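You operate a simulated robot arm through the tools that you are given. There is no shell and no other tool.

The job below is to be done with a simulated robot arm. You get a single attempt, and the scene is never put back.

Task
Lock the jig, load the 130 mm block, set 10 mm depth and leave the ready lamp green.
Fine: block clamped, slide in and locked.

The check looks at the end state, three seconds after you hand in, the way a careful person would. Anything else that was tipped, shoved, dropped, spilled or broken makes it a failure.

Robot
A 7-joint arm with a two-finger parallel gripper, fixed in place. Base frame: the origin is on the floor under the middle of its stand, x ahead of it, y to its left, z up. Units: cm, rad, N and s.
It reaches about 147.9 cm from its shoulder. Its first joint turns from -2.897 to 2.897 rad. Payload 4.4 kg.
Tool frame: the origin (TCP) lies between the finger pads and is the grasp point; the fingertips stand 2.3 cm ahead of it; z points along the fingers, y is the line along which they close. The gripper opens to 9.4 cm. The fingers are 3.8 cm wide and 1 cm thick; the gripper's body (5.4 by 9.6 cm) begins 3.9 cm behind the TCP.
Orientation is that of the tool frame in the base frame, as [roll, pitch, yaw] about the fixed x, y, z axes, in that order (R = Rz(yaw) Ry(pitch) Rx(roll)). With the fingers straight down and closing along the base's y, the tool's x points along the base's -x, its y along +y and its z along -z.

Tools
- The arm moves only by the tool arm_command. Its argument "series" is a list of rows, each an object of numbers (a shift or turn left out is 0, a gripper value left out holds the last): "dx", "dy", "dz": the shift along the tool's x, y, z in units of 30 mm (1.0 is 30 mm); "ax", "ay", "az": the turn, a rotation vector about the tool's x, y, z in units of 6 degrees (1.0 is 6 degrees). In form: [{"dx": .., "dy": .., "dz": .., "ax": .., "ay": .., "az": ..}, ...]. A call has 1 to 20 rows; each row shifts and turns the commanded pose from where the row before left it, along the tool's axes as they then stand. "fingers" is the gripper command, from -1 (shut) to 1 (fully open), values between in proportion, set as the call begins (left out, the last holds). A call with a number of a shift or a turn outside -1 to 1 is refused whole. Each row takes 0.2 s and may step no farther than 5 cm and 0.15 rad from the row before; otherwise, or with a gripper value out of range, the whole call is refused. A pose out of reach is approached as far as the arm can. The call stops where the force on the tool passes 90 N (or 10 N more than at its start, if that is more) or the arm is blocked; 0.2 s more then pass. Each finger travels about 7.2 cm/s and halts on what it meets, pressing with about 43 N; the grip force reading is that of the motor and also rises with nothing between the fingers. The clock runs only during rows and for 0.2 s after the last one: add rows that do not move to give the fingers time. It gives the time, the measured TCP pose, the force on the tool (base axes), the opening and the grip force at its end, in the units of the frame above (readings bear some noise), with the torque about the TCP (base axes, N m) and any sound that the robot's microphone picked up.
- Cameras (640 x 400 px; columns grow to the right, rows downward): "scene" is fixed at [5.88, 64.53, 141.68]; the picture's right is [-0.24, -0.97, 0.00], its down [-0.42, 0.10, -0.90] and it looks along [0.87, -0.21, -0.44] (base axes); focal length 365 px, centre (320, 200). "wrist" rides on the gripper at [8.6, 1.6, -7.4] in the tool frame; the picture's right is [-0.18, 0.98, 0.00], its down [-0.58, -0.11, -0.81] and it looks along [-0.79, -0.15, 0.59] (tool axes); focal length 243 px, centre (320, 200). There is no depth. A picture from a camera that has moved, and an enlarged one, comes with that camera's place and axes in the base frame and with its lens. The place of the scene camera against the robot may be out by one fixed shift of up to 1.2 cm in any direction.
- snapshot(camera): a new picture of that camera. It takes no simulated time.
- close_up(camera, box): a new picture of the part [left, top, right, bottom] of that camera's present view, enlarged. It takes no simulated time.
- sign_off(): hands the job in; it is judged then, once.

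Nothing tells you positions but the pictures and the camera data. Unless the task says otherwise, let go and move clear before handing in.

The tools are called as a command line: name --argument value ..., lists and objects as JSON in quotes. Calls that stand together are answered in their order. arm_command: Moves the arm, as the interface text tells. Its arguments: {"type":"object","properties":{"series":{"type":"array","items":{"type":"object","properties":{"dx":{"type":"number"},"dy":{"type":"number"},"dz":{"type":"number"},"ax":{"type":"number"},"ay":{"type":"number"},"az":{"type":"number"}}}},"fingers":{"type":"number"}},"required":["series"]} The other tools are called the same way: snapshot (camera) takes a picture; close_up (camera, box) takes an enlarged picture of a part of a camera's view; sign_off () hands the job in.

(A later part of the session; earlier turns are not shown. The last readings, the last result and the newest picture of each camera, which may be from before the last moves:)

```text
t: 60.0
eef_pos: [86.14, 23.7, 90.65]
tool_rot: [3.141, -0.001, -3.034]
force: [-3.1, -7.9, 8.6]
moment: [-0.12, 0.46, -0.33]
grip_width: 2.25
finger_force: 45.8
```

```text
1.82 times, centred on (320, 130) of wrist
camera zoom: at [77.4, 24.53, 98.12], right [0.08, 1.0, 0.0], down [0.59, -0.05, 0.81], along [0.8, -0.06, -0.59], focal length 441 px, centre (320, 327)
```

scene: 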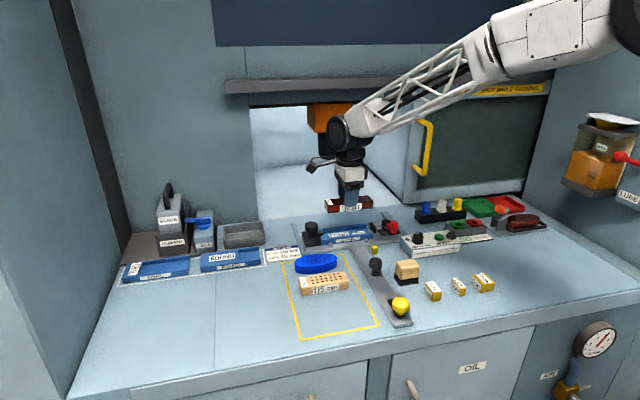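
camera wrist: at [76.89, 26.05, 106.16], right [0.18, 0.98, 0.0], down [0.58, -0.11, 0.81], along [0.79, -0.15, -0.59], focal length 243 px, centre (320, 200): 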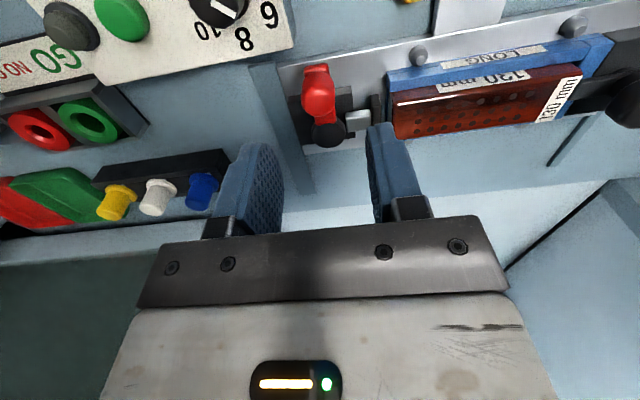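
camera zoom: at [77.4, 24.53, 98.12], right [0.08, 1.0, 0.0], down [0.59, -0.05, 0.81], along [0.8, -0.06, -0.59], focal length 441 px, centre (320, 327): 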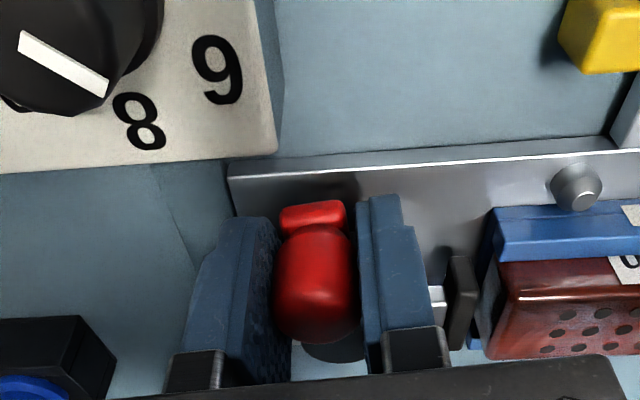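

It moves freely counter-clockwise. I'll continue along the arc in short steps.

arm_command --series '[{"dx": -0.006, "dy": -0.11, "az": -0.75}, {"dx": -0.006, "dy": -0.11, "az": -0.75}, {"dx": -0.006, "dy": -0.11, "az": -0.75}]'

close_up --camera "scene" --box '[350, 190, 440, 250]'

close_up --camera "wrist" --box '[200, 20, 440, 240]'

```text
t: 60.8
eef_pos: [86.52, 22.82, 90.74]
tool_rot: [-3.141, 0.003, -2.798]
force: [-6.5, 0.1, 20.0]
moment: [-0.39, 1.02, 0.08]
grip_width: 2.23
finger_force: 45.3
```

```text
6.67 times, centred on (395, 220) of scene
camera zoom: at [5.88, 64.53, 141.68], right [-0.24, -0.97, 0.0], down [-0.42, 0.1, -0.9], along [0.87, -0.21, -0.44], focal length 2432 px, centre (-180, 67)
```

zoom: 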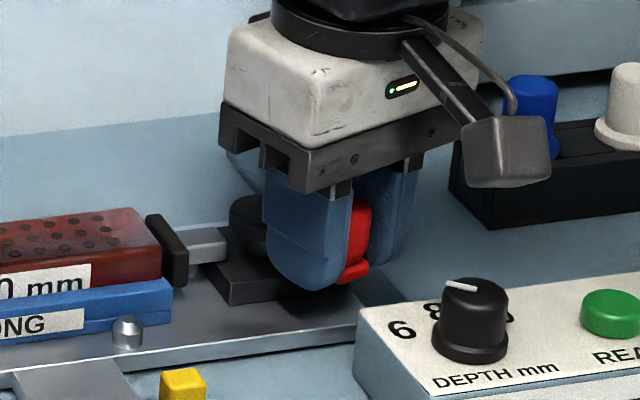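

```text
1.82 times, centred on (320, 130) of wrist
camera zoom: at [77.83, 21.51, 98.12], right [-0.16, 0.99, 0.0], down [0.58, 0.09, 0.81], along [0.8, 0.13, -0.59], focal length 441 px, centre (320, 327)
```

zoom: 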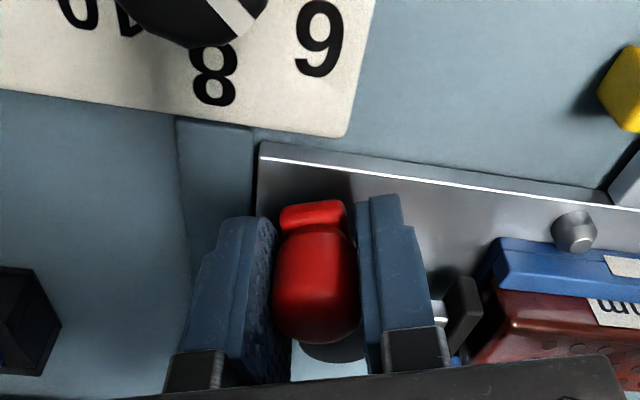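

The pad is moving toward the block, so this is the clamping direction. There's a 20 N upward force, so I'll relieve the height a little while continuing.

arm_command --series '[{"dx": -0.006, "dy": -0.11, "dz": -0.03, "az": -0.75}, {"dx": -0.006, "dy": -0.11, "az": -0.75}]'

close_up --camera "scene" --box '[350, 190, 440, 250]'

```text
t: 61.4
eef_pos: [86.87, 22.21, 90.71]
tool_rot: [3.141, 0.0, -2.641]
force: [-5.4, -2.0, 13.5]
moment: [0.22, -0.44, -0.01]
grip_width: 2.23
finger_force: 44.5
```

```text
6.67 times, centred on (395, 220) of scene
camera zoom: at [5.88, 64.53, 141.68], right [-0.24, -0.97, 0.0], down [-0.42, 0.1, -0.9], along [0.87, -0.21, -0.44], focal length 2432 px, centre (-180, 67)
```

zoom: 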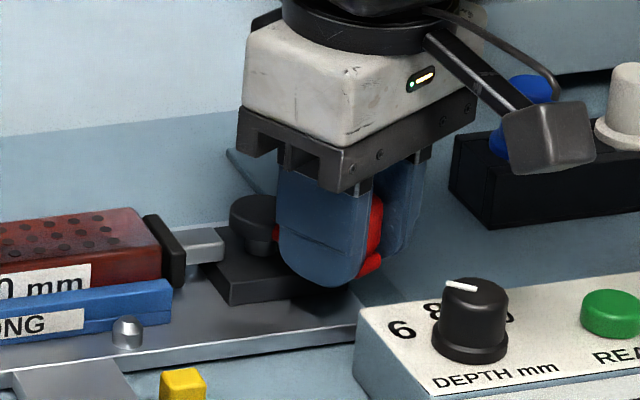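

arm_command --series '[{"dx": -0.006, "dy": -0.11, "dz": -0.03, "az": -0.75}, {"dx": -0.006, "dy": -0.11, "az": -0.75}, {"dx": -0.006, "dy": -0.11, "az": -0.75}]'

close_up --camera "scene" --box '[350, 190, 440, 250]'

```text
t: 62.2
eef_pos: [87.31, 21.38, 90.81]
tool_rot: [-3.14, -0.002, -2.407]
force: [-5.4, -14.9, 0.5]
moment: [-0.18, 0.15, -0.28]
grip_width: 2.24
finger_force: 45.1
```

```text
6.67 times, centred on (395, 220) of scene
camera zoom: at [5.88, 64.53, 141.68], right [-0.24, -0.97, 0.0], down [-0.42, 0.1, -0.9], along [0.87, -0.21, -0.44], focal length 2432 px, centre (-180, 67)
```

zoom: 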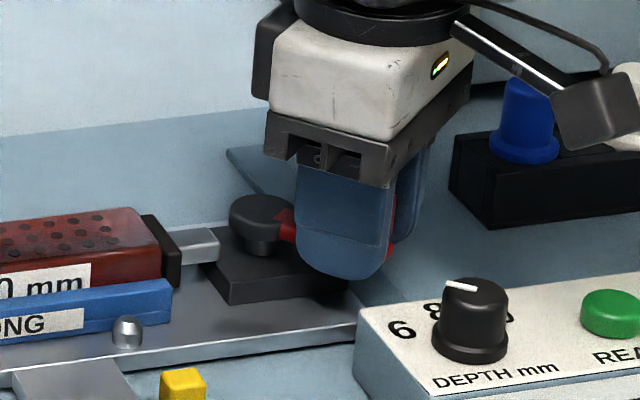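

The pad is now touching the block and the force is still low. I'll continue the swing.

arm_command --series '[{"dx": -0.006, "dy": -0.11, "az": -0.75}, {"dx": -0.006, "dy": -0.11, "az": -0.75}, {"dx": -0.006, "dy": -0.11, "az": -0.75}]'

close_up --camera "scene" --box '[310, 190, 440, 260]'

```text
t: 63.0
eef_pos: [88.12, 20.66, 90.66]
tool_rot: [3.14, -0.002, -2.171]
force: [-5.2, -10.3, -12.5]
moment: [0.16, -0.17, -0.08]
grip_width: 2.23
finger_force: 45.1
```

```text
4.92 times, centred on (375, 225) of scene
camera zoom: at [5.88, 64.53, 141.68], right [-0.24, -0.97, 0.0], down [-0.42, 0.1, -0.9], along [0.87, -0.21, -0.44], focal length 1796 px, centre (49, 77)
```

zoom: 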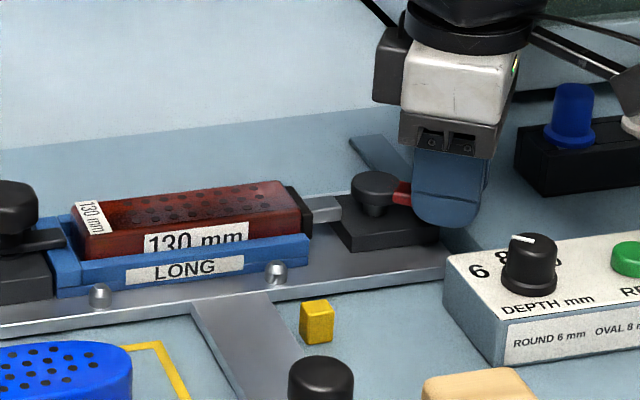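

arm_command --series '[{"dx": -0.006, "dy": -0.11, "dz": 0.02, "az": -0.75}, {"dx": -0.006, "dy": -0.11, "az": -0.75}, {"dx": -0.006, "dy": -0.11, "az": -0.75}]'

close_up --camera "scene" --box '[310, 190, 440, 260]'

```text
t: 63.8
eef_pos: [89.14, 20.43, 90.72]
tool_rot: [-3.141, 0.0, -1.935]
force: [-5.3, -14.3, -8.2]
moment: [-0.06, -0.04, -0.11]
grip_width: 2.24
finger_force: 45.1
```

```text
4.92 times, centred on (375, 225) of scene
camera zoom: at [5.88, 64.53, 141.68], right [-0.24, -0.97, 0.0], down [-0.42, 0.1, -0.9], along [0.87, -0.21, -0.44], focal length 1796 px, centre (49, 77)
```

zoom: 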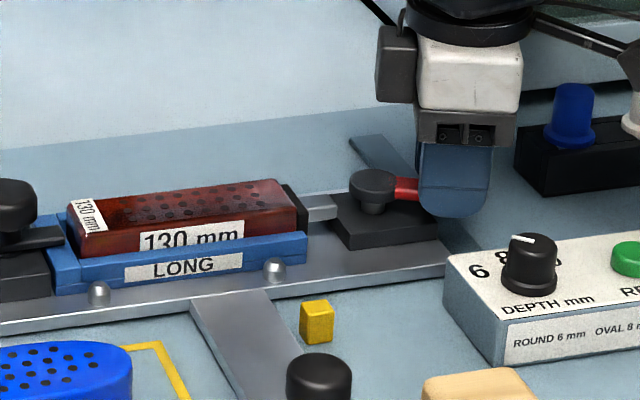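

The slide itself drifted a millimetre or so along +x, since it moves freely, which is harmless. I'll continue the swing to the end.

arm_command --series '[{"dx": -0.006, "dy": -0.11, "az": -0.75}, {"dx": -0.006, "dy": -0.11, "az": -0.75}, {"dx": -0.006, "dy": -0.11, "az": -0.75}]'

close_up --camera "scene" --box '[310, 190, 440, 260]'

```text
t: 64.6
eef_pos: [89.97, 20.02, 90.76]
tool_rot: [3.141, -0.001, -1.699]
force: [-3.8, -17.9, -9.1]
moment: [-0.06, 0.0, 0.0]
grip_width: 2.24
finger_force: 44.8
```

```text
4.92 times, centred on (375, 225) of scene
camera zoom: at [5.88, 64.53, 141.68], right [-0.24, -0.97, 0.0], down [-0.42, 0.1, -0.9], along [0.87, -0.21, -0.44], focal length 1796 px, centre (49, 77)
```

zoom: 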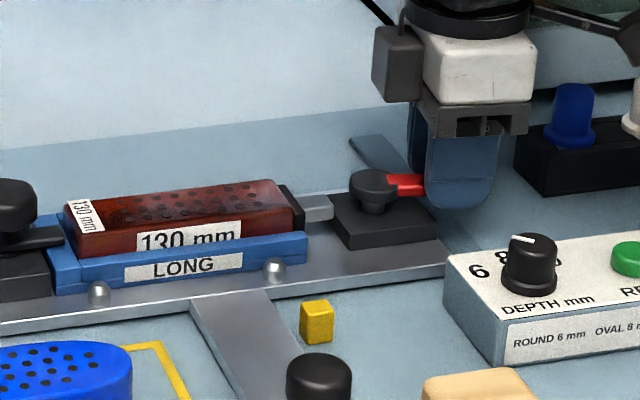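

arm_command --series '[{"dx": -0.004, "dy": -0.075, "az": -0.5}, {"dx": -0.004, "dy": -0.075, "az": -0.5}]'

close_up --camera "scene" --box '[310, 190, 440, 260]'

```text
t: 65.2
eef_pos: [90.57, 20.09, 90.67]
tool_rot: [3.141, 0.001, -1.596]
force: [-3.4, -30.8, -10.7]
moment: [0.01, -0.57, -1.3]
grip_width: 2.33
finger_force: 45.1
```

```text
4.92 times, centred on (375, 225) of scene
camera zoom: at [5.88, 64.53, 141.68], right [-0.24, -0.97, 0.0], down [-0.42, 0.1, -0.9], along [0.87, -0.21, -0.44], focal length 1796 px, centre (49, 77)
```

zoom: 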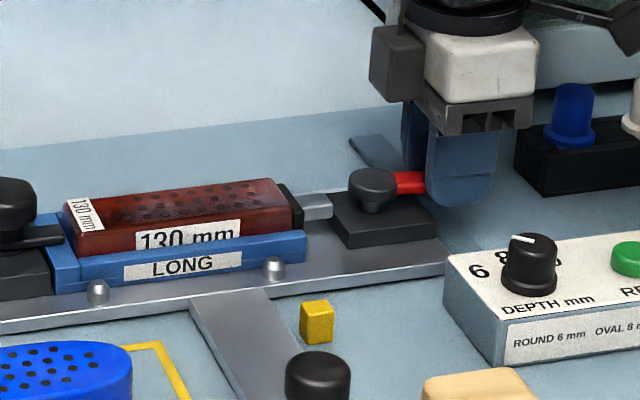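

close_up --camera "scene" --box '[316, 210, 346, 250]'

close_up --camera "scene" --box '[360, 210, 410, 250]'

snapshot --camera "wrist"

```text
10.00 times, centred on (331, 230) of scene
camera zoom: at [5.88, 64.53, 141.68], right [-0.24, -0.97, 0.0], down [-0.42, 0.1, -0.9], along [0.87, -0.21, -0.44], focal length 3648 px, centre (210, -100)
```

zoom: 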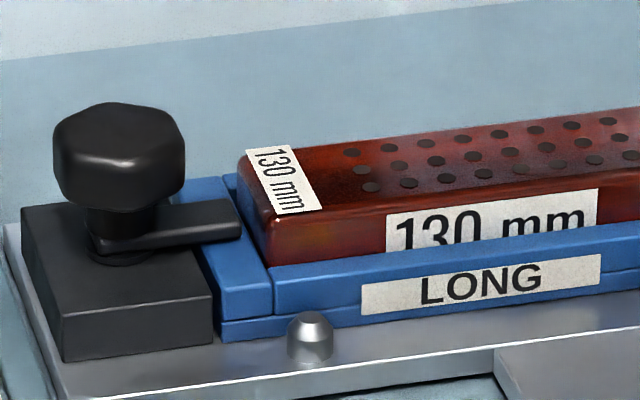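

```text
10.00 times, centred on (385, 230) of scene
camera zoom: at [5.88, 64.53, 141.68], right [-0.24, -0.97, 0.0], down [-0.42, 0.1, -0.9], along [0.87, -0.21, -0.44], focal length 3648 px, centre (-330, -100)
```

zoom: 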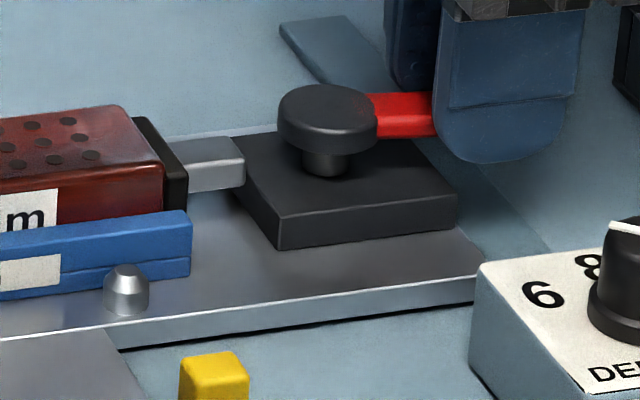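

```text
taken
camera wrist: at [88.6, 11.51, 98.14], right [-0.98, 0.21, 0.0], down [0.12, 0.58, 0.81], along [0.17, 0.79, -0.59], focal length 243 px, centre (320, 200)
```

wrist: 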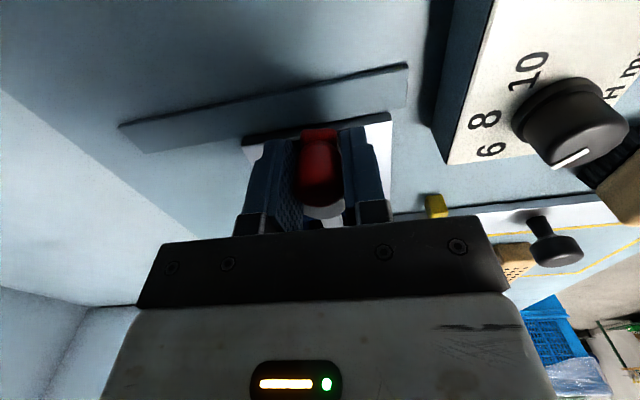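

close_up --camera "wrist" --box '[230, 90, 420, 230]'

arm_command --series '[{}]'

```text
2.86 times, centred on (325, 160) of wrist
camera zoom: at [88.6, 11.51, 98.14], right [-0.98, 0.21, 0.0], down [0.12, 0.58, 0.81], along [0.17, 0.79, -0.59], focal length 693 px, centre (306, 314)
```

zoom: 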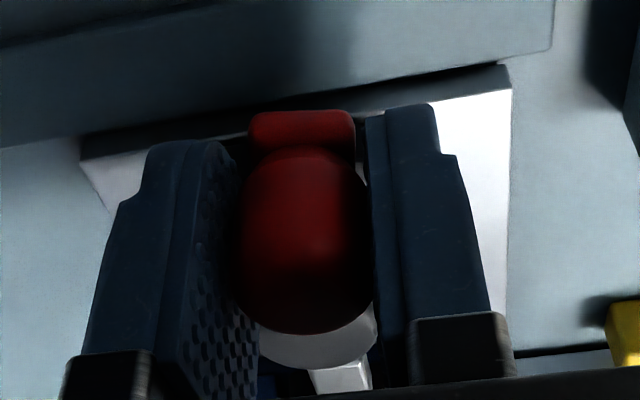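

```text
t: 65.6
eef_pos: [90.51, 20.0, 90.78]
tool_rot: [-3.141, 0.0, -1.593]
force: [-3.0, -36.7, -9.8]
moment: [-0.32, -0.54, -1.19]
grip_width: 2.35
finger_force: 44.9
```

The lever has turned about 81° and now resists with the block pressed against the left stop. I'll push it gently a bit further to see whether it's fully home.

arm_command --series '[{"dx": 0.03, "dy": -0.05}, {"dy": -0.05}, {"dy": -0.05}, {}]'

close_up --camera "scene" --box '[360, 210, 410, 250]'

close_up --camera "wrist" --box '[230, 90, 420, 230]'

```text
t: 66.6
eef_pos: [91.02, 20.08, 90.79]
tool_rot: [3.14, 0.001, -1.595]
force: [-1.0, -16.4, -10.5]
moment: [-0.14, -0.6, -1.09]
grip_width: 2.32
finger_force: 45.2
```

```text
10.00 times, centred on (385, 230) of scene
camera zoom: at [5.88, 64.53, 141.68], right [-0.24, -0.97, 0.0], down [-0.42, 0.1, -0.9], along [0.87, -0.21, -0.44], focal length 3648 px, centre (-330, -100)
```

zoom: 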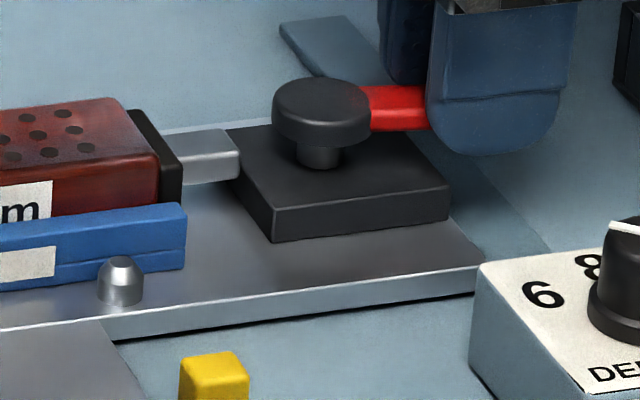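

```text
2.86 times, centred on (325, 160) of wrist
camera zoom: at [89.04, 11.51, 98.14], right [-0.98, 0.21, 0.0], down [0.12, 0.58, 0.81], along [0.17, 0.79, -0.59], focal length 693 px, centre (306, 314)
```

zoom: 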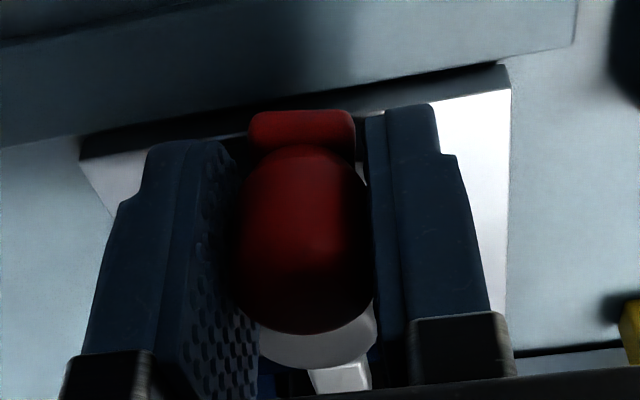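

The slide just rolls along with the lever, so the lever is at its stop. I'll unload the twist, release, and see whether the clamp holds.

arm_command --series '[{"az": 0.5}, {"az": 0.4}, {}]'

arm_command --series '[{}, {}]' --fingers -0.1

arm_command --series '[{"dz": -0.4}, {"dz": -0.6}, {"dz": -0.8}, {"dz": -0.6}]'

close_up --camera "scene" --box '[300, 200, 430, 270]'

snapshot --camera "wrist"

```text
t: 67.4
eef_pos: [90.88, 20.07, 90.8]
tool_rot: [3.14, 0.0, -1.69]
force: [0.7, 7.0, -11.5]
moment: [0.01, -0.16, 0.06]
grip_width: 2.22
finger_force: 44.9
```

```text
t: 68.0
eef_pos: [90.84, 19.89, 90.79]
tool_rot: [3.141, 0.0, -1.69]
force: [-0.3, -0.2, 0.6]
moment: [0.01, 0.04, 0.02]
grip_width: 4.25
finger_force: 0.2
```

```text
t: 69.0
eef_pos: [90.8, 19.93, 97.94]
tool_rot: [3.141, 0.0, -1.689]
force: [0.0, -0.2, -0.3]
moment: [0.02, 0.01, 0.02]
grip_width: 4.23
finger_force: 0.0
```

```text
4.92 times, centred on (365, 235) of scene
camera zoom: at [5.88, 64.53, 141.68], right [-0.24, -0.97, 0.0], down [-0.42, 0.1, -0.9], along [0.87, -0.21, -0.44], focal length 1796 px, centre (98, 28)
```

zoom: 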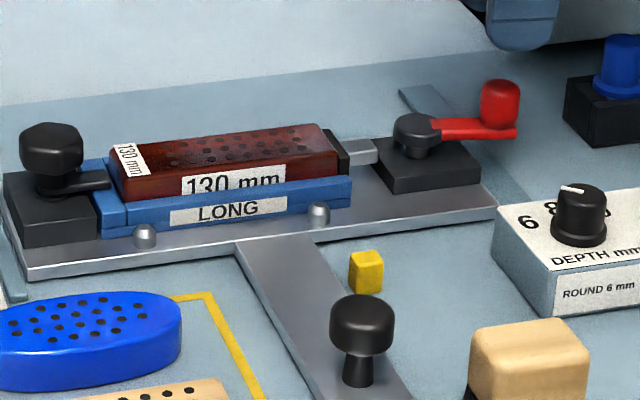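

```text
taken
camera wrist: at [88.18, 11.68, 105.36], right [-0.95, 0.3, 0.0], down [0.18, 0.56, 0.81], along [0.24, 0.77, -0.59], focal length 243 px, centre (320, 200)
```

wrist: 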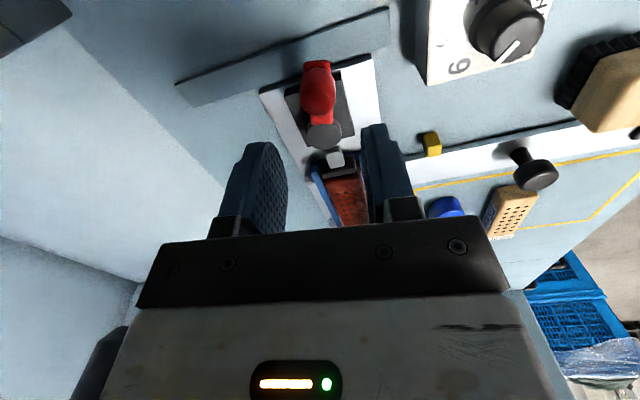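

The clamp holds after release, with the pad tight on the block. Next I'll take the black handle on the slide's tail, at about (71.8, 35.2), and look at it from above first.

arm_command --series '[{"az": 0.99, "dz": -0.1}, {"az": 0.99, "dz": -0.1}, {"az": 0.99, "dz": -0.1}, {"az": 0.99}, {"az": 0.99}, {"az": 0.99}, {"az": 0.99}, {"az": 0.99}, {"az": 0.99}, {"az": 0.99}, {"az": 0.99}, {"az": 0.99}, {"az": 0.99}, {"az": 1.0}]'

arm_command --series '[{"dx": 0.79, "dy": 0.633}, {"dx": 0.79, "dy": 0.633}, {"dx": 0.79, "dy": 0.633}, {"dx": 0.79, "dy": 0.633}, {"dx": 0.79, "dy": 0.633}, {"dx": 0.79, "dy": 0.633}, {"dx": 0.79, "dy": 0.633}, {"dx": 0.79, "dy": 0.633}, {}]' --fingers 0.3

snapshot --camera "wrist"

close_up --camera "scene" --box '[330, 220, 430, 290]'

```text
t: 72.0
eef_pos: [90.95, 19.95, 98.86]
tool_rot: [-3.142, 0.0, 3.14]
force: [-0.7, 0.3, -0.1]
moment: [0.01, -0.03, -0.01]
grip_width: 4.22
finger_force: 0.1
```

```text
t: 74.0
eef_pos: [71.86, 35.28, 98.91]
tool_rot: [-3.141, 0.0, -3.141]
force: [-0.1, 0.8, -0.4]
moment: [-0.03, -0.01, 0.0]
grip_width: 6.11
finger_force: 0.0
```

```text
taken
camera wrist: at [63.15, 36.9, 106.17], right [0.18, 0.98, 0.0], down [0.58, -0.11, 0.81], along [0.79, -0.15, -0.59], focal length 243 px, centre (320, 200)
```

wrist: 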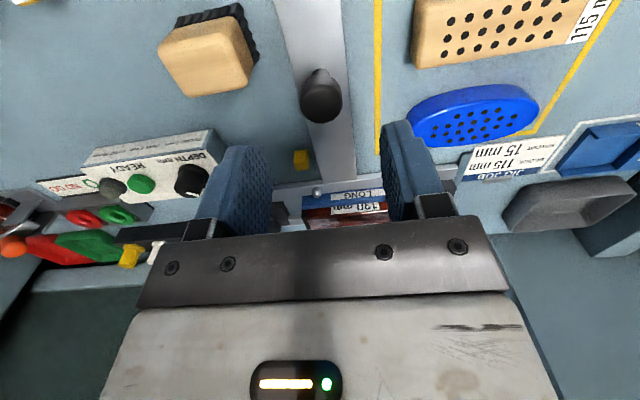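

```text
5.71 times, centred on (380, 255) of scene
camera zoom: at [5.88, 64.53, 141.68], right [-0.24, -0.97, 0.0], down [-0.42, 0.1, -0.9], along [0.87, -0.21, -0.44], focal length 2085 px, centre (-23, -114)
```

zoom: 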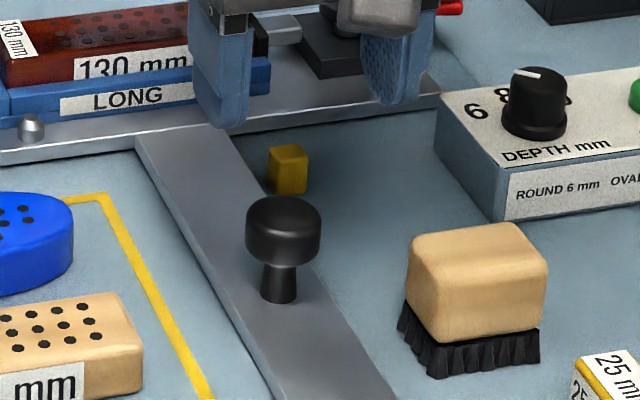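

The handle is at about (72.7, 35.15), with its cap at z ≈ 88.5–90.5. I'll narrow the opening to keep clear of the brush beside it, then go down to grip the cap.

arm_command --series '[{"dx": -0.26, "dy": -0.03}, {"dz": 0.5}, {"dz": 0.6}, {"dz": 0.6}, {"dz": 0.5}, {}]' --fingers 0.0

close_up --camera "scene" --box '[330, 210, 430, 290]'

snapshot --camera "wrist"

```text
t: 75.4
eef_pos: [72.71, 35.01, 92.28]
tool_rot: [-3.14, 0.001, -3.141]
force: [-0.4, 0.2, 0.2]
moment: [-0.06, 0.0, 0.0]
grip_width: 4.69
finger_force: 0.1
```

```text
5.00 times, centred on (380, 250) of scene
camera zoom: at [5.88, 64.53, 141.68], right [-0.24, -0.97, 0.0], down [-0.42, 0.1, -0.9], along [0.87, -0.21, -0.44], focal length 1824 px, centre (20, -50)
```

zoom: 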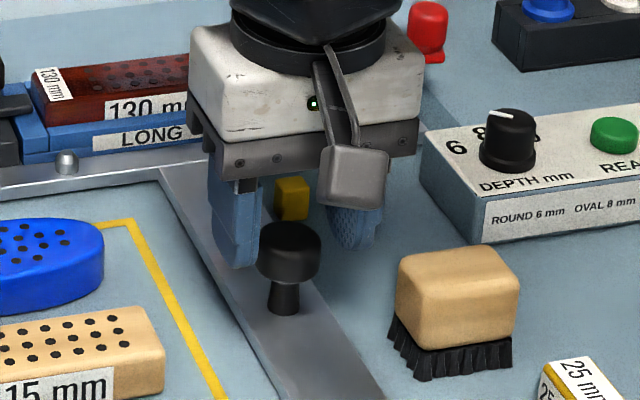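

```text
taken
camera wrist: at [64.02, 36.84, 99.62], right [0.18, 0.98, 0.0], down [0.58, -0.11, 0.81], along [0.79, -0.15, -0.59], focal length 243 px, centre (320, 200)
```

wrist: 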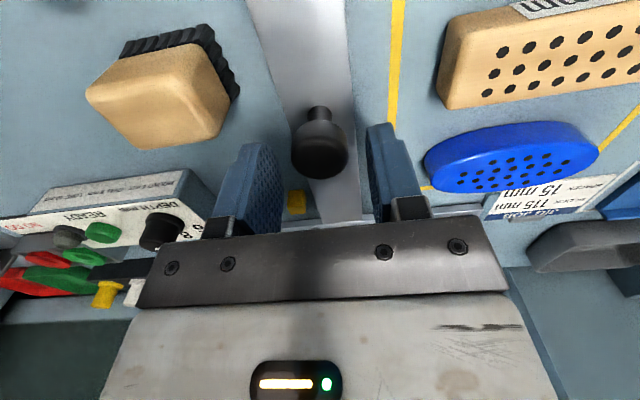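

arm_command --series '[{"dx": 0.1, "dy": 0.04, "dz": 0.3}, {"dz": 0.26}, {}]'

arm_command --series '[{}, {}, {}]' --fingers -1

close_up --camera "scene" --box '[330, 210, 430, 290]'

close_up --camera "wrist" --box '[220, 80, 420, 240]'

```text
t: 76.2
eef_pos: [72.42, 35.08, 90.53]
tool_rot: [3.141, 0.0, -3.14]
force: [-0.4, 0.4, 0.0]
moment: [-0.01, 0.01, -0.01]
grip_width: 4.68
finger_force: 0.1
```

```text
t: 77.0
eef_pos: [72.54, 35.0, 90.6]
tool_rot: [-3.141, 0.0, 3.14]
force: [0.9, -53.0, 6.3]
moment: [-1.02, -0.09, -0.55]
grip_width: 3.16
finger_force: 45.0
```

```text
5.00 times, centred on (380, 250) of scene
camera zoom: at [5.88, 64.53, 141.68], right [-0.24, -0.97, 0.0], down [-0.42, 0.1, -0.9], along [0.87, -0.21, -0.44], focal length 1824 px, centre (20, -50)
```

zoom: 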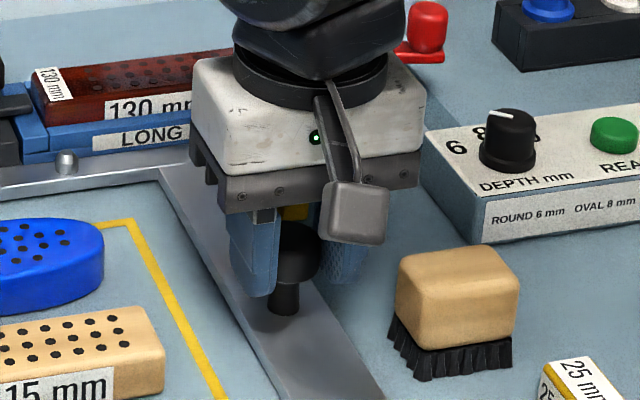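

```text
2.50 times, centred on (320, 160) of wrist
camera zoom: at [63.75, 36.73, 98.01], right [0.19, 0.98, 0.0], down [0.58, -0.11, 0.81], along [0.79, -0.15, -0.59], focal length 606 px, centre (320, 300)
```

zoom: 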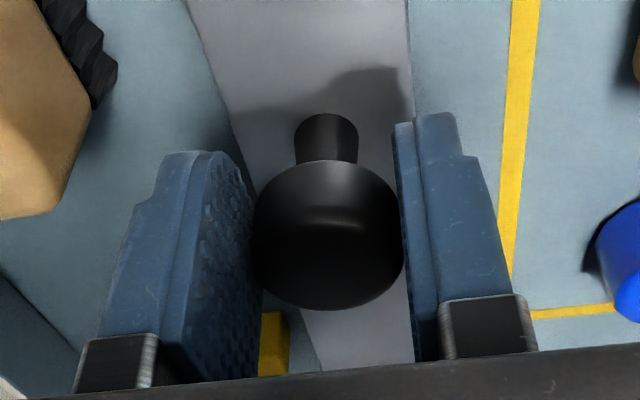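

The handle is gripped at 3.16 cm. I'll trim the sideways load with a small −y shift, then push the slide in.

arm_command --series '[{"dy": -0.05}, {}]'

```text
t: 77.6
eef_pos: [72.4, 34.91, 90.67]
tool_rot: [3.141, 0.001, -3.141]
force: [-1.9, -40.8, 3.6]
moment: [-0.76, 0.13, -0.37]
grip_width: 3.14
finger_force: 45.1
```

arm_command --series '[{"dy": -0.06}, {}]'

```text
t: 78.2
eef_pos: [72.4, 35.15, 90.64]
tool_rot: [3.142, 0.0, -3.141]
force: [-0.8, 0.4, -2.3]
moment: [0.02, 0.51, 0.0]
grip_width: 3.16
finger_force: 44.5
```

Side load is gone. I'll push the slide in, slowly at first.

arm_command --series '[{"dx": -0.3}, {"dx": -0.5}, {"dx": -0.5}, {"dx": -0.5}]'

close_up --camera "scene" --box '[300, 190, 430, 290]'

```text
t: 79.2
eef_pos: [77.84, 34.88, 90.6]
tool_rot: [-3.141, 0.002, -3.142]
force: [-1.5, 36.9, 4.7]
moment: [0.77, 0.07, 0.37]
grip_width: 3.16
finger_force: 45.2
```

```text
4.00 times, centred on (365, 240) of scene
camera zoom: at [5.88, 64.53, 141.68], right [-0.24, -0.97, 0.0], down [-0.42, 0.1, -0.9], along [0.87, -0.21, -0.44], focal length 1459 px, centre (140, 40)
```

zoom: 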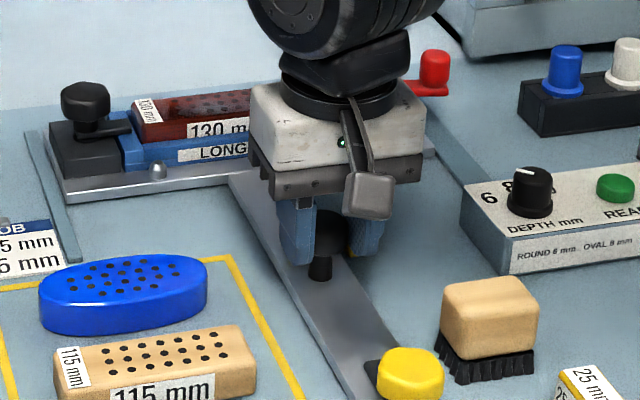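

The slide moves easily. I'll trim y and continue; the fingertips at z ≈ 88.3 pass above the yellow block (top ≈ 87).

arm_command --series '[{"dx": -0.4, "dy": 0.035}, {"dx": -0.6}, {"dx": -0.6}, {"dx": -0.6}, {"dx": -0.3}]'

close_up --camera "scene" --box '[300, 190, 430, 290]'

```text
t: 80.4
eef_pos: [85.45, 34.92, 90.65]
tool_rot: [-3.141, 0.001, -3.141]
force: [-1.1, 26.6, 17.5]
moment: [0.48, -0.68, 0.32]
grip_width: 3.14
finger_force: 45.0
```

```text
4.00 times, centred on (365, 240) of scene
camera zoom: at [5.88, 64.53, 141.68], right [-0.24, -0.97, 0.0], down [-0.42, 0.1, -0.9], along [0.87, -0.21, -0.44], focal length 1459 px, centre (140, 40)
```

zoom: 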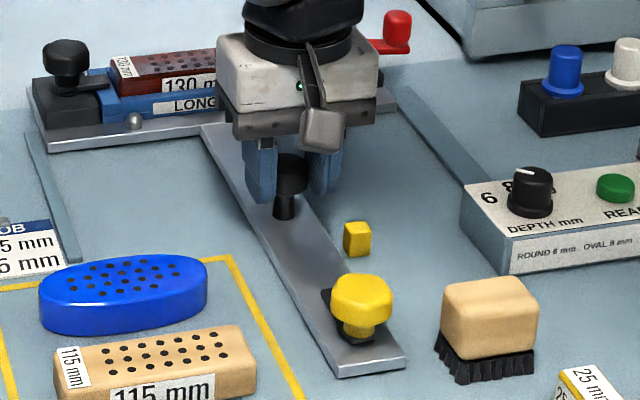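

arm_command --series '[{"dx": -0.4, "dy": 0.025, "dz": -0.02}, {"dx": -0.5}, {"dx": -0.5}, {"dx": -0.3}]'

snapshot --camera "scene"

snapshot --camera "wrist"

```text
t: 81.4
eef_pos: [90.56, 34.88, 90.61]
tool_rot: [-3.141, 0.001, 3.14]
force: [-0.3, -20.0, 10.1]
moment: [-0.36, 0.0, -0.31]
grip_width: 3.13
finger_force: 45.3
```

```text
taken
```

scene: 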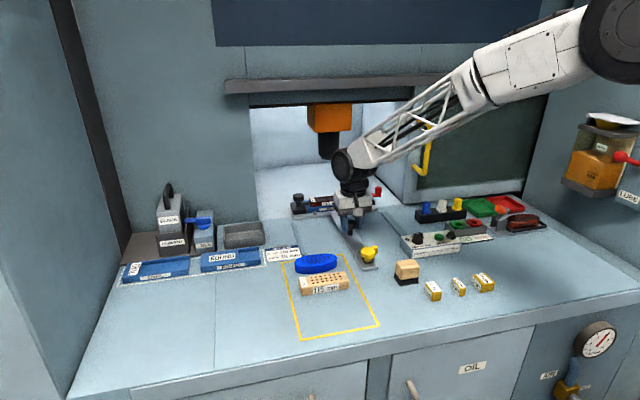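

```text
taken
camera wrist: at [81.8, 36.72, 98.0], right [0.19, 0.98, 0.0], down [0.58, -0.11, 0.81], along [0.79, -0.15, -0.59], focal length 243 px, centre (320, 200)
```

wrist: 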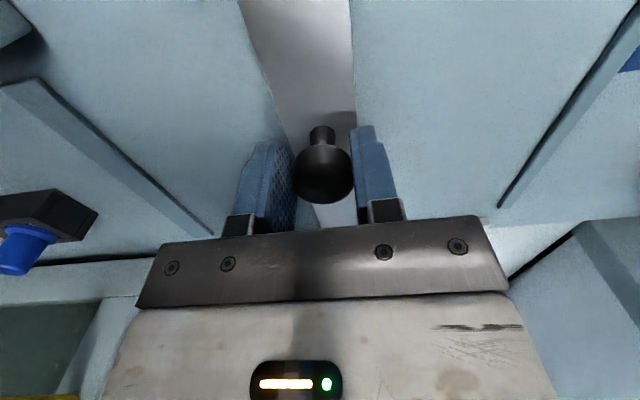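

The slide is now going into the machine opening and nothing is near the arm. I'll continue with smaller steps.

arm_command --series '[{"dx": -0.4, "dy": -0.015}, {"dx": -0.4}, {"dx": -0.4}]'

close_up --camera "scene" --box '[290, 180, 420, 280]'

```text
t: 82.2
eef_pos: [93.91, 34.96, 90.59]
tool_rot: [3.14, 0.0, 3.142]
force: [-1.4, -26.1, -2.7]
moment: [-0.51, 0.1, -0.22]
grip_width: 3.14
finger_force: 45.3
```

```text
4.00 times, centred on (355, 230) of scene
camera zoom: at [5.88, 64.53, 141.68], right [-0.24, -0.97, 0.0], down [-0.42, 0.1, -0.9], along [0.87, -0.21, -0.44], focal length 1459 px, centre (180, 80)
```

zoom: 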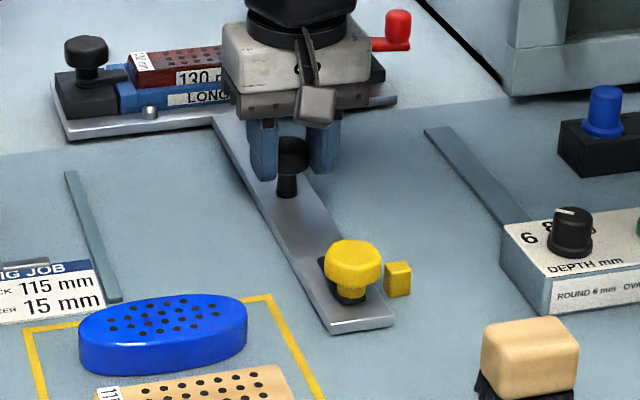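

The yellow knob is now level with the yellow block. I'll inch the slide forward until it meets its end stop.

arm_command --series '[{"dx": -0.25, "dy": -0.02}, {"dx": -0.25}, {"dx": -0.25}]'

close_up --camera "scene" --box '[290, 180, 420, 280]'

```text
t: 83.0
eef_pos: [96.32, 34.93, 90.62]
tool_rot: [3.141, -0.001, -3.141]
force: [0.3, -15.1, -13.2]
moment: [-0.29, 0.76, -0.24]
grip_width: 3.13
finger_force: 45.2
```

```text
4.00 times, centred on (355, 230) of scene
camera zoom: at [5.88, 64.53, 141.68], right [-0.24, -0.97, 0.0], down [-0.42, 0.1, -0.9], along [0.87, -0.21, -0.44], focal length 1459 px, centre (180, 80)
```

zoom: 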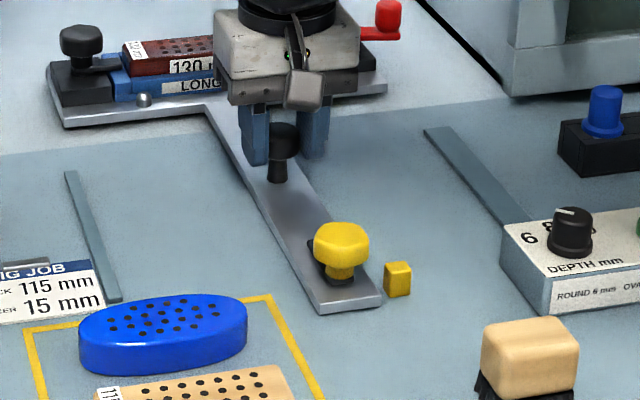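

arm_command --series '[{"dx": -0.15}, {"dx": -0.15}, {"dx": -0.15}]'

close_up --camera "scene" --box '[290, 180, 420, 280]'

```text
t: 83.8
eef_pos: [97.52, 35.04, 90.64]
tool_rot: [-3.14, -0.001, 3.142]
force: [-35.1, -18.5, -7.0]
moment: [-0.32, 0.8, -0.26]
grip_width: 3.19
finger_force: 45.0
```

```text
4.00 times, centred on (355, 230) of scene
camera zoom: at [5.88, 64.53, 141.68], right [-0.24, -0.97, 0.0], down [-0.42, 0.1, -0.9], along [0.87, -0.21, -0.44], focal length 1459 px, centre (180, 80)
```

zoom: 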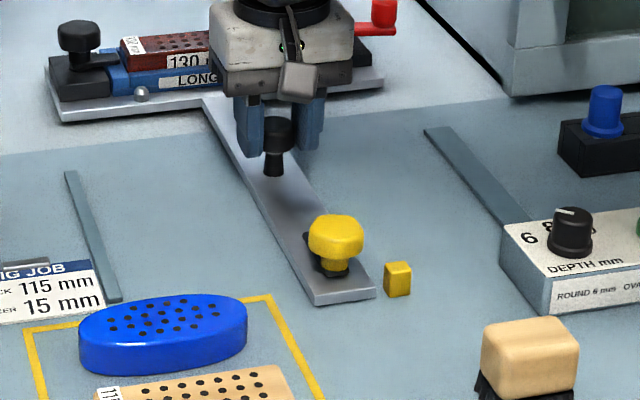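

The slide hit its end stop at handle x ≈ 97.5 (35 N), which fits the latch position I predicted. I'll relax the push, release the handle and rise.

arm_command --series '[{"dx": 0.03}, {}]'

arm_command --series '[{}, {}]' --fingers 0.0

arm_command --series '[{"dz": -0.4}, {"dz": -0.6}, {"dz": -0.8}, {"dz": -0.8}]'

snapshot --camera "scene"

close_up --camera "scene" --box '[290, 180, 420, 280]'

```text
t: 84.4
eef_pos: [97.57, 35.03, 90.73]
tool_rot: [-3.14, 0.001, -3.141]
force: [-16.7, -8.9, -11.5]
moment: [-0.15, 0.56, -0.02]
grip_width: 3.17
finger_force: 45.6
```

```text
t: 85.0
eef_pos: [97.67, 34.97, 90.72]
tool_rot: [3.14, 0.002, -3.141]
force: [0.0, 0.1, -0.8]
moment: [0.0, -0.02, -0.03]
grip_width: 4.68
finger_force: 0.1
```

```text
t: 86.0
eef_pos: [97.55, 34.91, 98.52]
tool_rot: [3.14, 0.0, 3.141]
force: [-0.3, 1.2, -1.1]
moment: [0.02, 0.03, 0.0]
grip_width: 4.69
finger_force: 0.1
```

```text
taken
```

scene: 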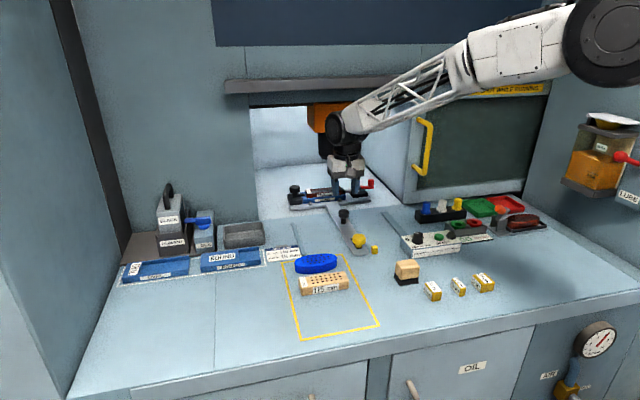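

```text
4.00 times, centred on (355, 230) of scene
camera zoom: at [5.88, 64.53, 141.68], right [-0.24, -0.97, 0.0], down [-0.42, 0.1, -0.9], along [0.87, -0.21, -0.44], focal length 1459 px, centre (180, 80)
```

zoom: 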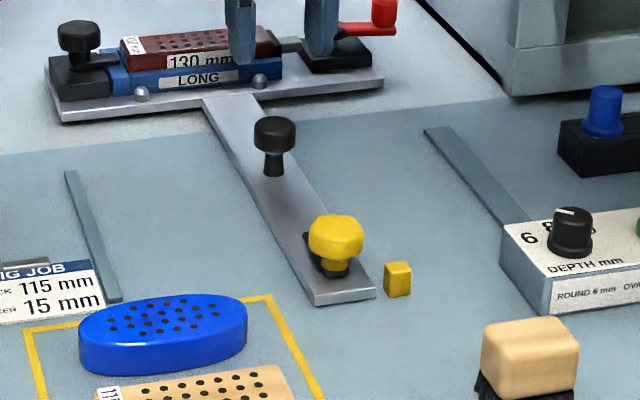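

The slide stays in. Now I'll look at the yellow latch knob from above, expected at about (84, 35).

arm_command --series '[{"dx": 0.8}, {"dx": 0.8}, {"dx": 0.8}, {"dx": 0.8}, {"dx": 0.8}, {"dx": 0.6}, {}]'

snapshot --camera "wrist"

close_up --camera "wrist" --box '[240, 20, 400, 150]'

close_up --camera "scene" --box '[340, 220, 400, 265]'

```text
t: 87.6
eef_pos: [83.7, 34.96, 98.59]
tool_rot: [-3.141, 0.002, -3.14]
force: [0.4, 0.0, -0.5]
moment: [-0.02, 0.03, -0.04]
grip_width: 4.67
finger_force: 0.1
```

```text
taken
camera wrist: at [74.88, 36.67, 105.95], right [0.18, 0.98, 0.0], down [0.58, -0.11, 0.81], along [0.79, -0.15, -0.59], focal length 243 px, centre (320, 200)
```

wrist: 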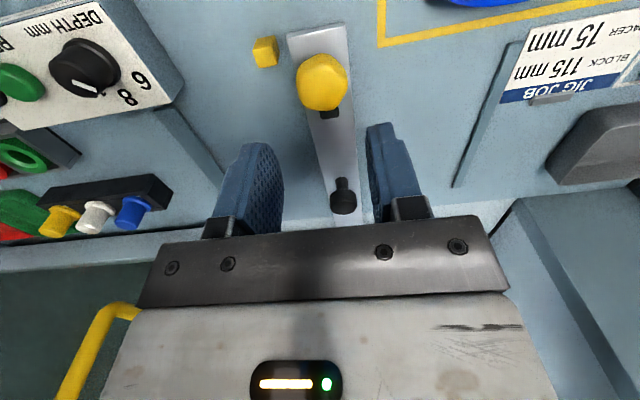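

```text
3.08 times, centred on (320, 85) of wrist
camera zoom: at [74.88, 36.67, 105.95], right [0.18, 0.98, 0.0], down [0.58, -0.11, 0.81], along [0.79, -0.15, -0.59], focal length 746 px, centre (320, 554)
```

zoom: 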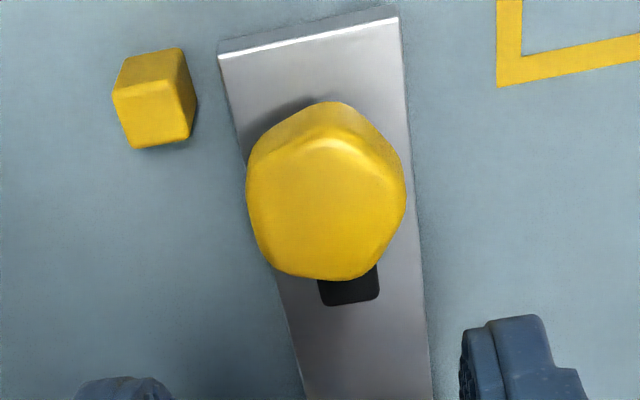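

```text
8.89 times, centred on (370, 242) of scene
camera zoom: at [5.88, 64.53, 141.68], right [-0.24, -0.97, 0.0], down [-0.42, 0.1, -0.9], along [0.87, -0.21, -0.44], focal length 3243 px, centre (-124, -178)
```

zoom: 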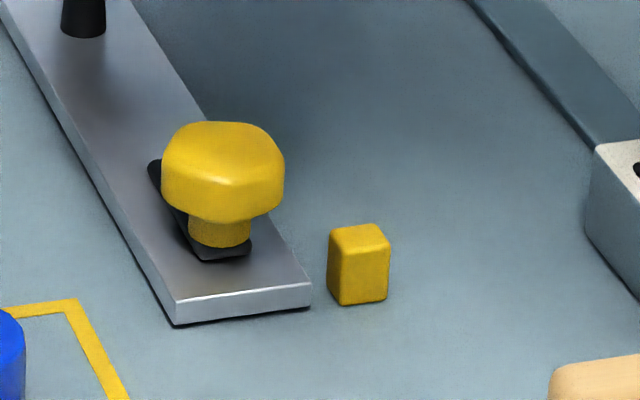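

close_up --camera "wrist" --box '[285, 40, 360, 125]'

close_up --camera "scene" --box '[350, 228, 380, 255]'

```text
4.71 times, centred on (322, 82) of wrist
camera zoom: at [74.88, 36.67, 105.95], right [0.18, 0.98, 0.0], down [0.58, -0.11, 0.81], along [0.79, -0.15, -0.59], focal length 1142 px, centre (308, 753)
```

zoom: 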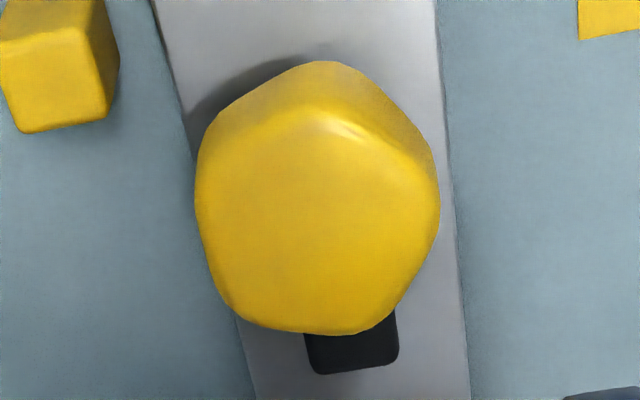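

```text
14.81 times, centred on (365, 242) of scene
camera zoom: at [5.88, 64.53, 141.68], right [-0.24, -0.97, 0.0], down [-0.42, 0.1, -0.9], along [0.87, -0.21, -0.44], focal length 5405 px, centre (-347, -415)
```

zoom: 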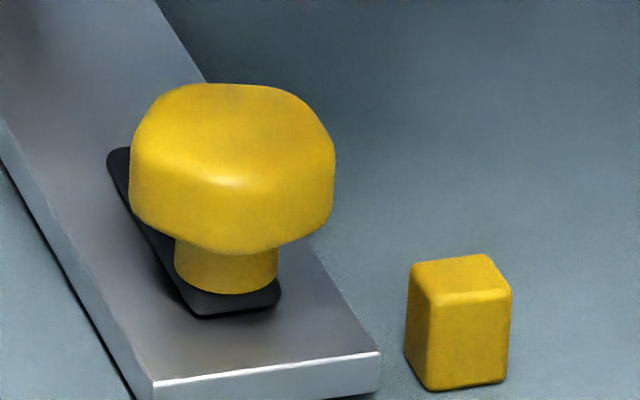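

The yellow knob is five-sided, with a vertex toward +y and a flat toward −y, centred at about (83.8, 35.05) with its top near z = 89.7. The gripper is nearly aligned already, so I'll turn it −4° and go down around the knob.

arm_command --series '[{"dx": -0.03, "dy": 0.07, "az": -0.667}, {"dz": 0.6}, {"dz": 0.6}, {"dz": 0.6}, {"dz": 0.5}, {}]'

close_up --camera "wrist" --box '[220, 60, 420, 220]'

close_up --camera "scene" --box '[340, 205, 400, 260]'

```text
t: 89.0
eef_pos: [83.79, 35.35, 91.55]
tool_rot: [-3.141, 0.0, -3.071]
force: [0.2, 0.1, -0.2]
moment: [-0.01, 0.01, 0.0]
grip_width: 4.7
finger_force: 0.1
```

```text
2.50 times, centred on (320, 140) of wrist
camera zoom: at [74.99, 36.44, 98.95], right [0.12, 0.99, 0.0], down [0.59, -0.07, 0.81], along [0.8, -0.09, -0.59], focal length 606 px, centre (320, 350)
```

zoom: 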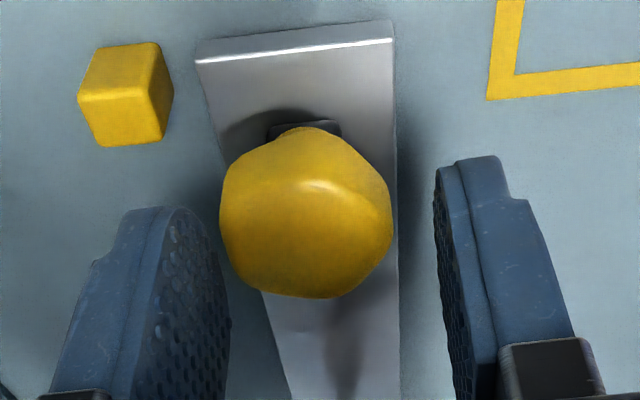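

```text
7.27 times, centred on (370, 232) of scene
camera zoom: at [5.88, 64.53, 141.68], right [-0.24, -0.97, 0.0], down [-0.42, 0.1, -0.9], along [0.87, -0.21, -0.44], focal length 2653 px, centre (-44, -36)
```

zoom: 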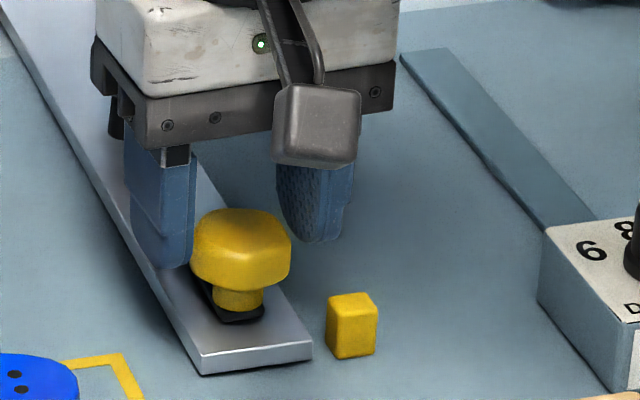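

arm_command --series '[{"dx": 0.03, "dy": -0.03, "dz": 0.25}, {"dz": 0.18}, {}]'

arm_command --series '[{}, {}, {}]' --fingers -1

close_up --camera "wrist" --box '[220, 60, 420, 220]'

close_up --camera "scene" --box '[340, 205, 400, 260]'

```text
t: 89.8
eef_pos: [83.64, 34.98, 90.35]
tool_rot: [3.141, -0.002, -3.073]
force: [0.4, -0.3, -0.9]
moment: [-0.05, -0.04, 0.02]
grip_width: 4.71
finger_force: 0.0
```

```text
t: 90.6
eef_pos: [83.74, 34.91, 90.28]
tool_rot: [-3.141, 0.0, -3.074]
force: [0.5, -34.4, 4.3]
moment: [-0.71, 0.03, -0.09]
grip_width: 3.74
finger_force: 45.0
```

```text
2.50 times, centred on (320, 140) of wrist
camera zoom: at [74.93, 36.09, 97.68], right [0.12, 0.99, 0.0], down [0.59, -0.07, 0.81], along [0.8, -0.09, -0.59], focal length 606 px, centre (320, 350)
```

zoom: 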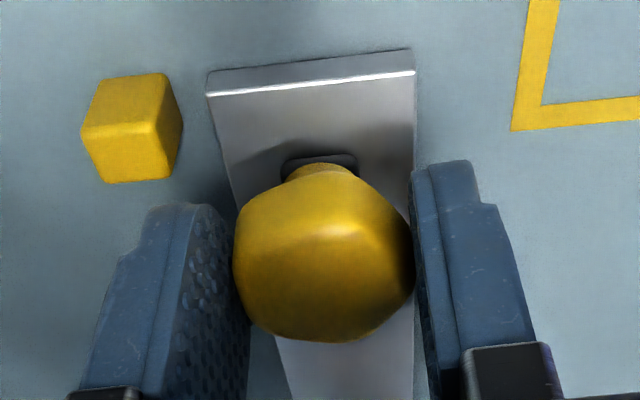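

```text
7.27 times, centred on (370, 232) of scene
camera zoom: at [5.88, 64.53, 141.68], right [-0.24, -0.97, 0.0], down [-0.42, 0.1, -0.9], along [0.87, -0.21, -0.44], focal length 2653 px, centre (-44, -36)
```

zoom: 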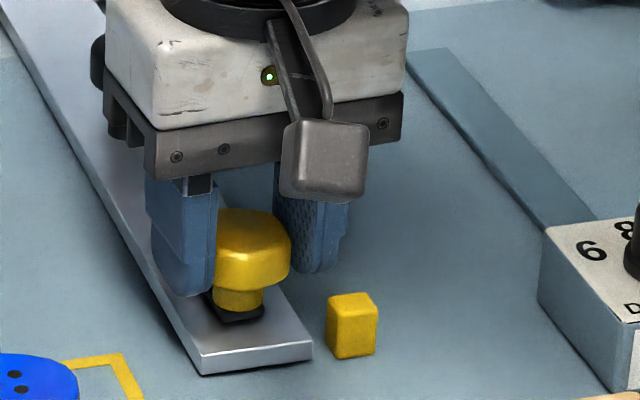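

Gripped at 3.74 cm. I'll trim the side load and start turning clockwise.

arm_command --series '[{"dy": -0.035}, {}]'

arm_command --series '[{"az": 0.5}, {"az": 0.5}, {"az": 0.5}]'

close_up --camera "wrist" --box '[220, 60, 420, 220]'

```text
t: 91.2
eef_pos: [83.75, 34.91, 90.37]
tool_rot: [3.141, 0.0, -3.072]
force: [-0.8, -26.4, 3.5]
moment: [-0.5, 0.07, -0.09]
grip_width: 3.74
finger_force: 44.8
```

```text
t: 92.0
eef_pos: [83.69, 34.91, 90.33]
tool_rot: [3.139, -0.001, 3.055]
force: [-1.2, -19.6, -0.7]
moment: [-0.36, -0.01, -0.07]
grip_width: 3.73
finger_force: 44.8
```

```text
2.50 times, centred on (320, 140) of wrist
camera zoom: at [75.2, 37.48, 97.68], right [0.27, 0.96, 0.0], down [0.57, -0.16, 0.81], along [0.78, -0.22, -0.59], focal length 606 px, centre (320, 350)
```

zoom: 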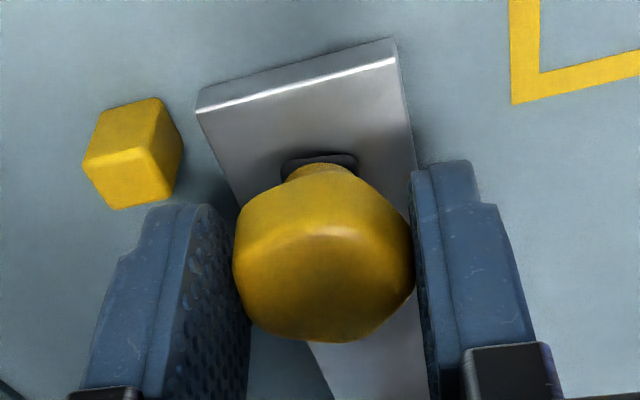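

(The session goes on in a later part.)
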